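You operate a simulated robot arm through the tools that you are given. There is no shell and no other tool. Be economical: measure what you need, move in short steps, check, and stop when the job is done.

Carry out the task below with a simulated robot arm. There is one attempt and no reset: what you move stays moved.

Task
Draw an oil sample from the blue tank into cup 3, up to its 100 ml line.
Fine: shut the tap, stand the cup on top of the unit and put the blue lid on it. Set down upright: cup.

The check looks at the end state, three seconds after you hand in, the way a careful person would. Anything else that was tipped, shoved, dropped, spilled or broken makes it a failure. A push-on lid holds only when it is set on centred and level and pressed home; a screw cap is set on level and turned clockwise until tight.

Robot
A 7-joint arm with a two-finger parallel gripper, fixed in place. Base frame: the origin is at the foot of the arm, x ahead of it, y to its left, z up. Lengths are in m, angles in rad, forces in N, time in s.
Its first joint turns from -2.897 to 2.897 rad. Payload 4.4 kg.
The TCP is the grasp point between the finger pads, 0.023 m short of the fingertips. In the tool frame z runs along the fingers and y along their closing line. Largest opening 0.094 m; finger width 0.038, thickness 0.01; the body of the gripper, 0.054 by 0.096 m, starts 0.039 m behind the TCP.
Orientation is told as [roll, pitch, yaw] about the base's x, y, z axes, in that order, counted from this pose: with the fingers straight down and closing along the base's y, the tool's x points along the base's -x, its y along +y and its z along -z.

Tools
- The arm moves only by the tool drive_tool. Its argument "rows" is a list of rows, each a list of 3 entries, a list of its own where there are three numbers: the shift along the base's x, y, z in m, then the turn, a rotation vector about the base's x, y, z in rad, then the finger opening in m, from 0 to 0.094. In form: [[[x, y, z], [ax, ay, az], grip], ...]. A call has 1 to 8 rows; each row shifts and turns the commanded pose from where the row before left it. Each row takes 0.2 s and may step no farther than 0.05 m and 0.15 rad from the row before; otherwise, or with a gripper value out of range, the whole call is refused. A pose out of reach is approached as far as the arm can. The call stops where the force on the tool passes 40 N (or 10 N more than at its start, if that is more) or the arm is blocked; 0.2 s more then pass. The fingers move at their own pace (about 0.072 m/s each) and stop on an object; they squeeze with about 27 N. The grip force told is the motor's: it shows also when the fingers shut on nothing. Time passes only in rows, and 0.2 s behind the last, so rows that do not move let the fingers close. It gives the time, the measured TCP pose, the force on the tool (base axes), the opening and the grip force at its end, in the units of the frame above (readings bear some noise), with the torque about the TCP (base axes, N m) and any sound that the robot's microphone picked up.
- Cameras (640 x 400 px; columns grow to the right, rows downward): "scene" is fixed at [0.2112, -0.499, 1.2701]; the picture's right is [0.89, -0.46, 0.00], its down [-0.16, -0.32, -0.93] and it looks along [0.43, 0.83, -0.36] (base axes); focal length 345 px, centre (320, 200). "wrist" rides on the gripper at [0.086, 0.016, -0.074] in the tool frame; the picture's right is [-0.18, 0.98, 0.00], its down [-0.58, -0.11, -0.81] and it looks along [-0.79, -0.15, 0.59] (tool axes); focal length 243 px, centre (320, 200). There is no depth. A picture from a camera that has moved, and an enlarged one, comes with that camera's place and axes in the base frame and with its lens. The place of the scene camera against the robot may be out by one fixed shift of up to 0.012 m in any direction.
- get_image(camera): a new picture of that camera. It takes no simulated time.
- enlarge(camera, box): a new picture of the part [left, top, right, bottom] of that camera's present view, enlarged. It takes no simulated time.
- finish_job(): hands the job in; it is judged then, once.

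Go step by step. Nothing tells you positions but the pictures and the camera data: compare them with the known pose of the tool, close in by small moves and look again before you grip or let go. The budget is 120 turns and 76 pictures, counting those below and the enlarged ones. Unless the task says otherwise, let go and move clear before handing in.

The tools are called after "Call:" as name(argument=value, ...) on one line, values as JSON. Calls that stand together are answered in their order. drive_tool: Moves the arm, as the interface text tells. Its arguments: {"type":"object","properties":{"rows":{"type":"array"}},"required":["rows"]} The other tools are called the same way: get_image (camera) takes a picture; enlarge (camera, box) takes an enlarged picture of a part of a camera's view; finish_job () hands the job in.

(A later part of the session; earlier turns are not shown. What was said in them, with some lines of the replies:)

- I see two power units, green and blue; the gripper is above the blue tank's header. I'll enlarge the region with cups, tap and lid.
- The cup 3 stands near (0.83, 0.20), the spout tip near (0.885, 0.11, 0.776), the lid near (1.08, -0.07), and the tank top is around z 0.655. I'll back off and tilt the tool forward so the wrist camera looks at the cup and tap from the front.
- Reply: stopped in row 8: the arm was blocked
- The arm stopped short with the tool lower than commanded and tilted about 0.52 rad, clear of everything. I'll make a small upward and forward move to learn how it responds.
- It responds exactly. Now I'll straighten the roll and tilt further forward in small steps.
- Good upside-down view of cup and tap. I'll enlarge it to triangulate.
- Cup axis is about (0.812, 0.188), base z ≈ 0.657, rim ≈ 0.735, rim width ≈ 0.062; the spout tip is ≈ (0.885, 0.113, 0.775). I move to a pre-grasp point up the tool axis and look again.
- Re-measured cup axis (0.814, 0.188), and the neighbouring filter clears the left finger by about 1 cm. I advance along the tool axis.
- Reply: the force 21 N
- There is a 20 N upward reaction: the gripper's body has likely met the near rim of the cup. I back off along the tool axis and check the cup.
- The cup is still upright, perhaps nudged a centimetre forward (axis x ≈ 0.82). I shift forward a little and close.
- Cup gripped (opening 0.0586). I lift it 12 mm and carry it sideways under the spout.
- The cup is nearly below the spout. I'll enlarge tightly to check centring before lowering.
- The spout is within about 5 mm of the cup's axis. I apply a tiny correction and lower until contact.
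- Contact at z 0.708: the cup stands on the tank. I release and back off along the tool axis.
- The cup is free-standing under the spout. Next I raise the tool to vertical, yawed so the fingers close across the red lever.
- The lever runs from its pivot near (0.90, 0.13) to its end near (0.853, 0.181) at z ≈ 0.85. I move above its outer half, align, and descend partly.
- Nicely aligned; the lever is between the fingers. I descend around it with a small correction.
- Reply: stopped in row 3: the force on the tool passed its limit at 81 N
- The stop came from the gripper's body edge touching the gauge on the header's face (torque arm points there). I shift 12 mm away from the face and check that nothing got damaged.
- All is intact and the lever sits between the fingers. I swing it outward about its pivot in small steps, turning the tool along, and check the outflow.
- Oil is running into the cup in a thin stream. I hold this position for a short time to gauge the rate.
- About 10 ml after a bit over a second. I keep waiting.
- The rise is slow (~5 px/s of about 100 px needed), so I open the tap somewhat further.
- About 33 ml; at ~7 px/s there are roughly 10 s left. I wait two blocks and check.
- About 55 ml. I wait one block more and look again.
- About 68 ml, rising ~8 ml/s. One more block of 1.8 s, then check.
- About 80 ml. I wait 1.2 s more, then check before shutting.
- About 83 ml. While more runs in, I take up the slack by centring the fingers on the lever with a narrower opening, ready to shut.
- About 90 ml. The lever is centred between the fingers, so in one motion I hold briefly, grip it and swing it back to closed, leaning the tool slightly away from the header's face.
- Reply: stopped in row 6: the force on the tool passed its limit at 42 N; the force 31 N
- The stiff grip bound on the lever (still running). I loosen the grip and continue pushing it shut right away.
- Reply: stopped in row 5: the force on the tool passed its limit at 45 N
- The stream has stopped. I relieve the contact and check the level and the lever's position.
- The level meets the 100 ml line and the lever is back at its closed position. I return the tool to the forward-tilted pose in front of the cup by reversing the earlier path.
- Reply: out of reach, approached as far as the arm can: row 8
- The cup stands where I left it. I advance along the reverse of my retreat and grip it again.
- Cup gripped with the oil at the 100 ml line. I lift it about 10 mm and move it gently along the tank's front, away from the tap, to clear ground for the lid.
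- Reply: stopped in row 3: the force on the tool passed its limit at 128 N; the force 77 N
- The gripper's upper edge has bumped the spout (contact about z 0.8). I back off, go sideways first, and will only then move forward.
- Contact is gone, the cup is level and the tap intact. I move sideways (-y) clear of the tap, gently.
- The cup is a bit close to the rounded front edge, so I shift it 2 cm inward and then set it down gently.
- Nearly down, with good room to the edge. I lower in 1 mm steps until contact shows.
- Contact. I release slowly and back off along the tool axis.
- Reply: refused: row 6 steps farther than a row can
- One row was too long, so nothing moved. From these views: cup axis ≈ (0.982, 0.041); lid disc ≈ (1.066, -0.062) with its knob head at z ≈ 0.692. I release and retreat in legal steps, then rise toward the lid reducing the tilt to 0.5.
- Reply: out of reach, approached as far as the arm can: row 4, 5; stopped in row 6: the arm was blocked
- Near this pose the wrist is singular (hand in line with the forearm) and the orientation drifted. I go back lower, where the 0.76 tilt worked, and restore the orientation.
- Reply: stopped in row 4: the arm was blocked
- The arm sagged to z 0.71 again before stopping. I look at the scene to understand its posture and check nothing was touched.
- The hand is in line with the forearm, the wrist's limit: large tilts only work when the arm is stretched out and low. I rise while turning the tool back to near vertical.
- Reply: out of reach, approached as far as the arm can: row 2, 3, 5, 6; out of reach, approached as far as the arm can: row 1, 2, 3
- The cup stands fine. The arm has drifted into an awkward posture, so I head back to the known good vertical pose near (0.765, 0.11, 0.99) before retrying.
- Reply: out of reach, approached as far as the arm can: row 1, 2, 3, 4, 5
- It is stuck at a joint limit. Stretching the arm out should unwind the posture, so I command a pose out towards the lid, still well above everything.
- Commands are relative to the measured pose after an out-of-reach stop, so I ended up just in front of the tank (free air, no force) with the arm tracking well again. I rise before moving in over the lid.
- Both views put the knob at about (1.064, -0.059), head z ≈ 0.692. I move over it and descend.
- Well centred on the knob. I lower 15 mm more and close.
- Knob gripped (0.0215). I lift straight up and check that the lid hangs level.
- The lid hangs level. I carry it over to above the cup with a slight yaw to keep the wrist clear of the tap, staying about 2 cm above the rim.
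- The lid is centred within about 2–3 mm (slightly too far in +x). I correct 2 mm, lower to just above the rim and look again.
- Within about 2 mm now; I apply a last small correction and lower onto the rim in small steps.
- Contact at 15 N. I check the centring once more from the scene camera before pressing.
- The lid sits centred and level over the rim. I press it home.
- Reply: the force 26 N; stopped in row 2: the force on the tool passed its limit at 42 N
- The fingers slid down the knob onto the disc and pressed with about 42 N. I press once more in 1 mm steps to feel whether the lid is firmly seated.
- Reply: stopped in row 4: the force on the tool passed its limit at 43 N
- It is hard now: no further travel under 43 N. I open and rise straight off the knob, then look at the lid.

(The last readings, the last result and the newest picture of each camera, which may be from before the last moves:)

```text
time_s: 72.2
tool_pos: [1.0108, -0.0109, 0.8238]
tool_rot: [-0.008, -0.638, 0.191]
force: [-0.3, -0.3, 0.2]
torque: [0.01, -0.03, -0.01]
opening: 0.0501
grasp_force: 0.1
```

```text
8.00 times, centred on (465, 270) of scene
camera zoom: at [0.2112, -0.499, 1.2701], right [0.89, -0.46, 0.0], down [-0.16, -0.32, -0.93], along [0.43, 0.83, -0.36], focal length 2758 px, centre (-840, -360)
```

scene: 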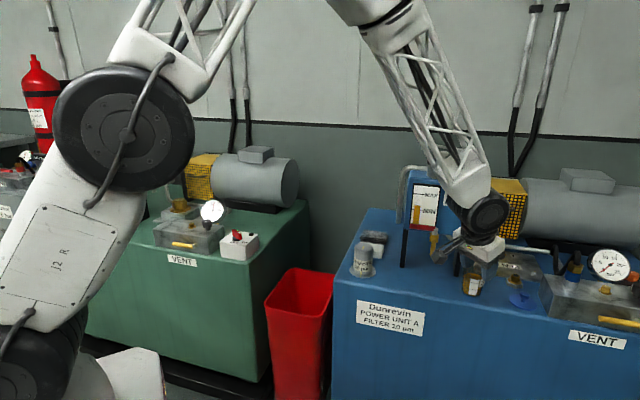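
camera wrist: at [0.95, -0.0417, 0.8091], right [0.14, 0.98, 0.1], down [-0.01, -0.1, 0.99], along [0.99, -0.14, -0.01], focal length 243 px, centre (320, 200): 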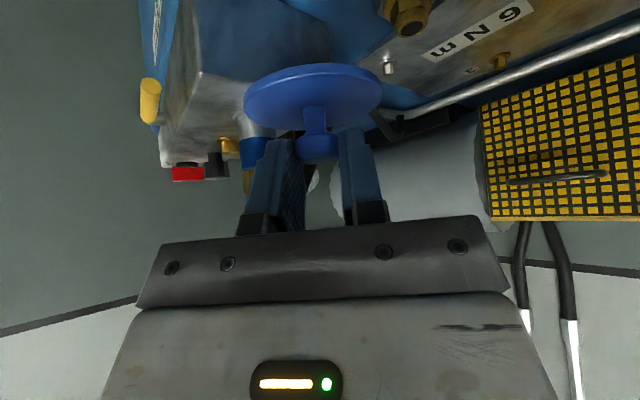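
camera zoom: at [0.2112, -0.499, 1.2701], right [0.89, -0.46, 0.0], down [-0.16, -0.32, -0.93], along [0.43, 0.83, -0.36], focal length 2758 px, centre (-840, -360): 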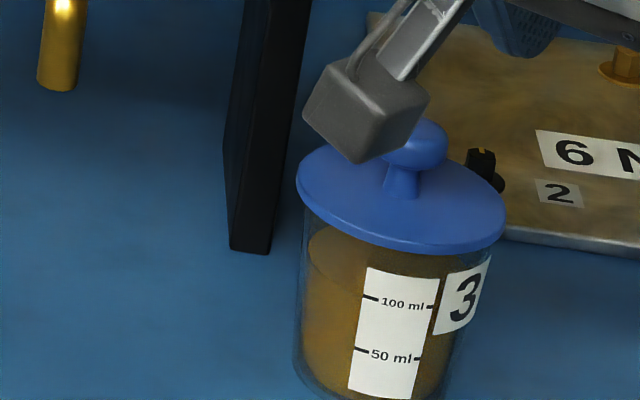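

The lid looks seated and level. One tight zoom on the rim joint to be sure.

Call:
enlarge(camera="scene", box=[450, 264, 482, 284])

```text
16.00 times, centred on (466, 274) of scene
camera zoom: at [0.2112, -0.499, 1.2701], right [0.89, -0.46, 0.0], down [-0.16, -0.32, -0.93], along [0.43, 0.83, -0.36], focal length 5517 px, centre (-2016, -984)
```

zoom: 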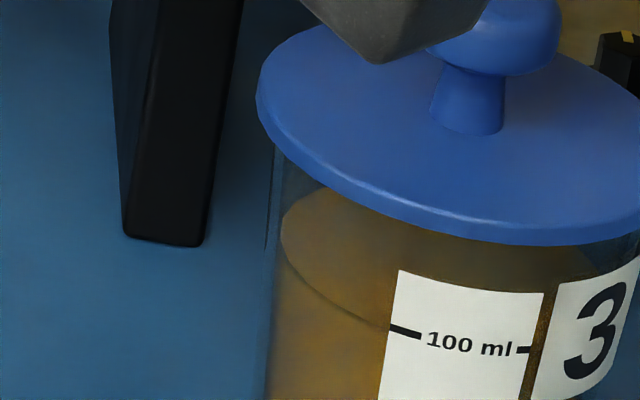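

The oil meets the 100 ml tick and the lid sits flush. I move the arm clear sideways and check the whole scene.

Call:
drive_tool(rows=[[[0, -0.03, 0.005], [0, 0, 0], 0.05], [[0, -0.03, 0], [0, 0, 0], 0.05], [[0, -0.03, 0], [0, 0, 0], 0.05], [[0, -0.03, 0], [0, 0, 0], 0.05]])

Call:
enlarge(camera="scene", box=[340, 150, 580, 310])

```text
time_s: 73.2
tool_pos: [1.0106, -0.128, 0.8289]
tool_rot: [-0.01, -0.64, 0.19]
force: [0.3, -0.3, -0.4]
torque: [0.02, 0.02, 0.03]
opening: 0.05
grasp_force: 0.1
```

```text
2.50 times, centred on (460, 230) of scene
camera zoom: at [0.2112, -0.499, 1.2701], right [0.89, -0.46, 0.0], down [-0.16, -0.32, -0.93], along [0.43, 0.83, -0.36], focal length 862 px, centre (-30, 125)
```

zoom: 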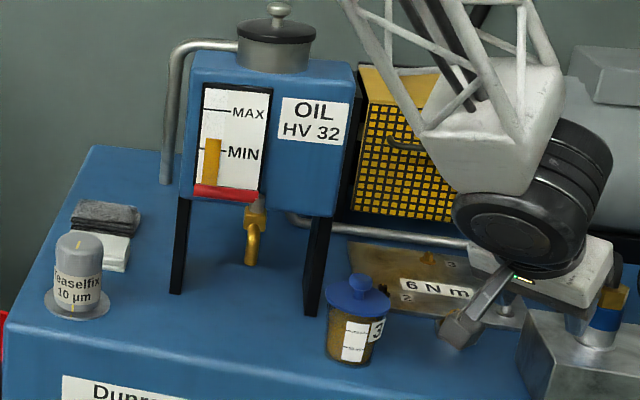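

Everything stands as it should: tap shut with no drip, cup 3 upright on the tank with its lid on, neighbours undisturbed, arm clear. I hand in.

Call:
finish_job()

```text
The job is handed in.
```

I handed the job in with cup 3 filled to its 100 ml line, the tap shut, and the cup standing upright on top of the blue unit with the blue lid on.

- **Lid:** I pressed it down twice, to about 42 N, until it would not move any further. I heard no click, so I judged it home by feel and by the pictures.
- **Contacts on the way:** The gripper hit the gauge on the oil header (81 N peak), the cup's rim and the spout (128 N peak). It also strained against the tap lever. The last picture shows no damage, spill or drip, and nothing tipped over.
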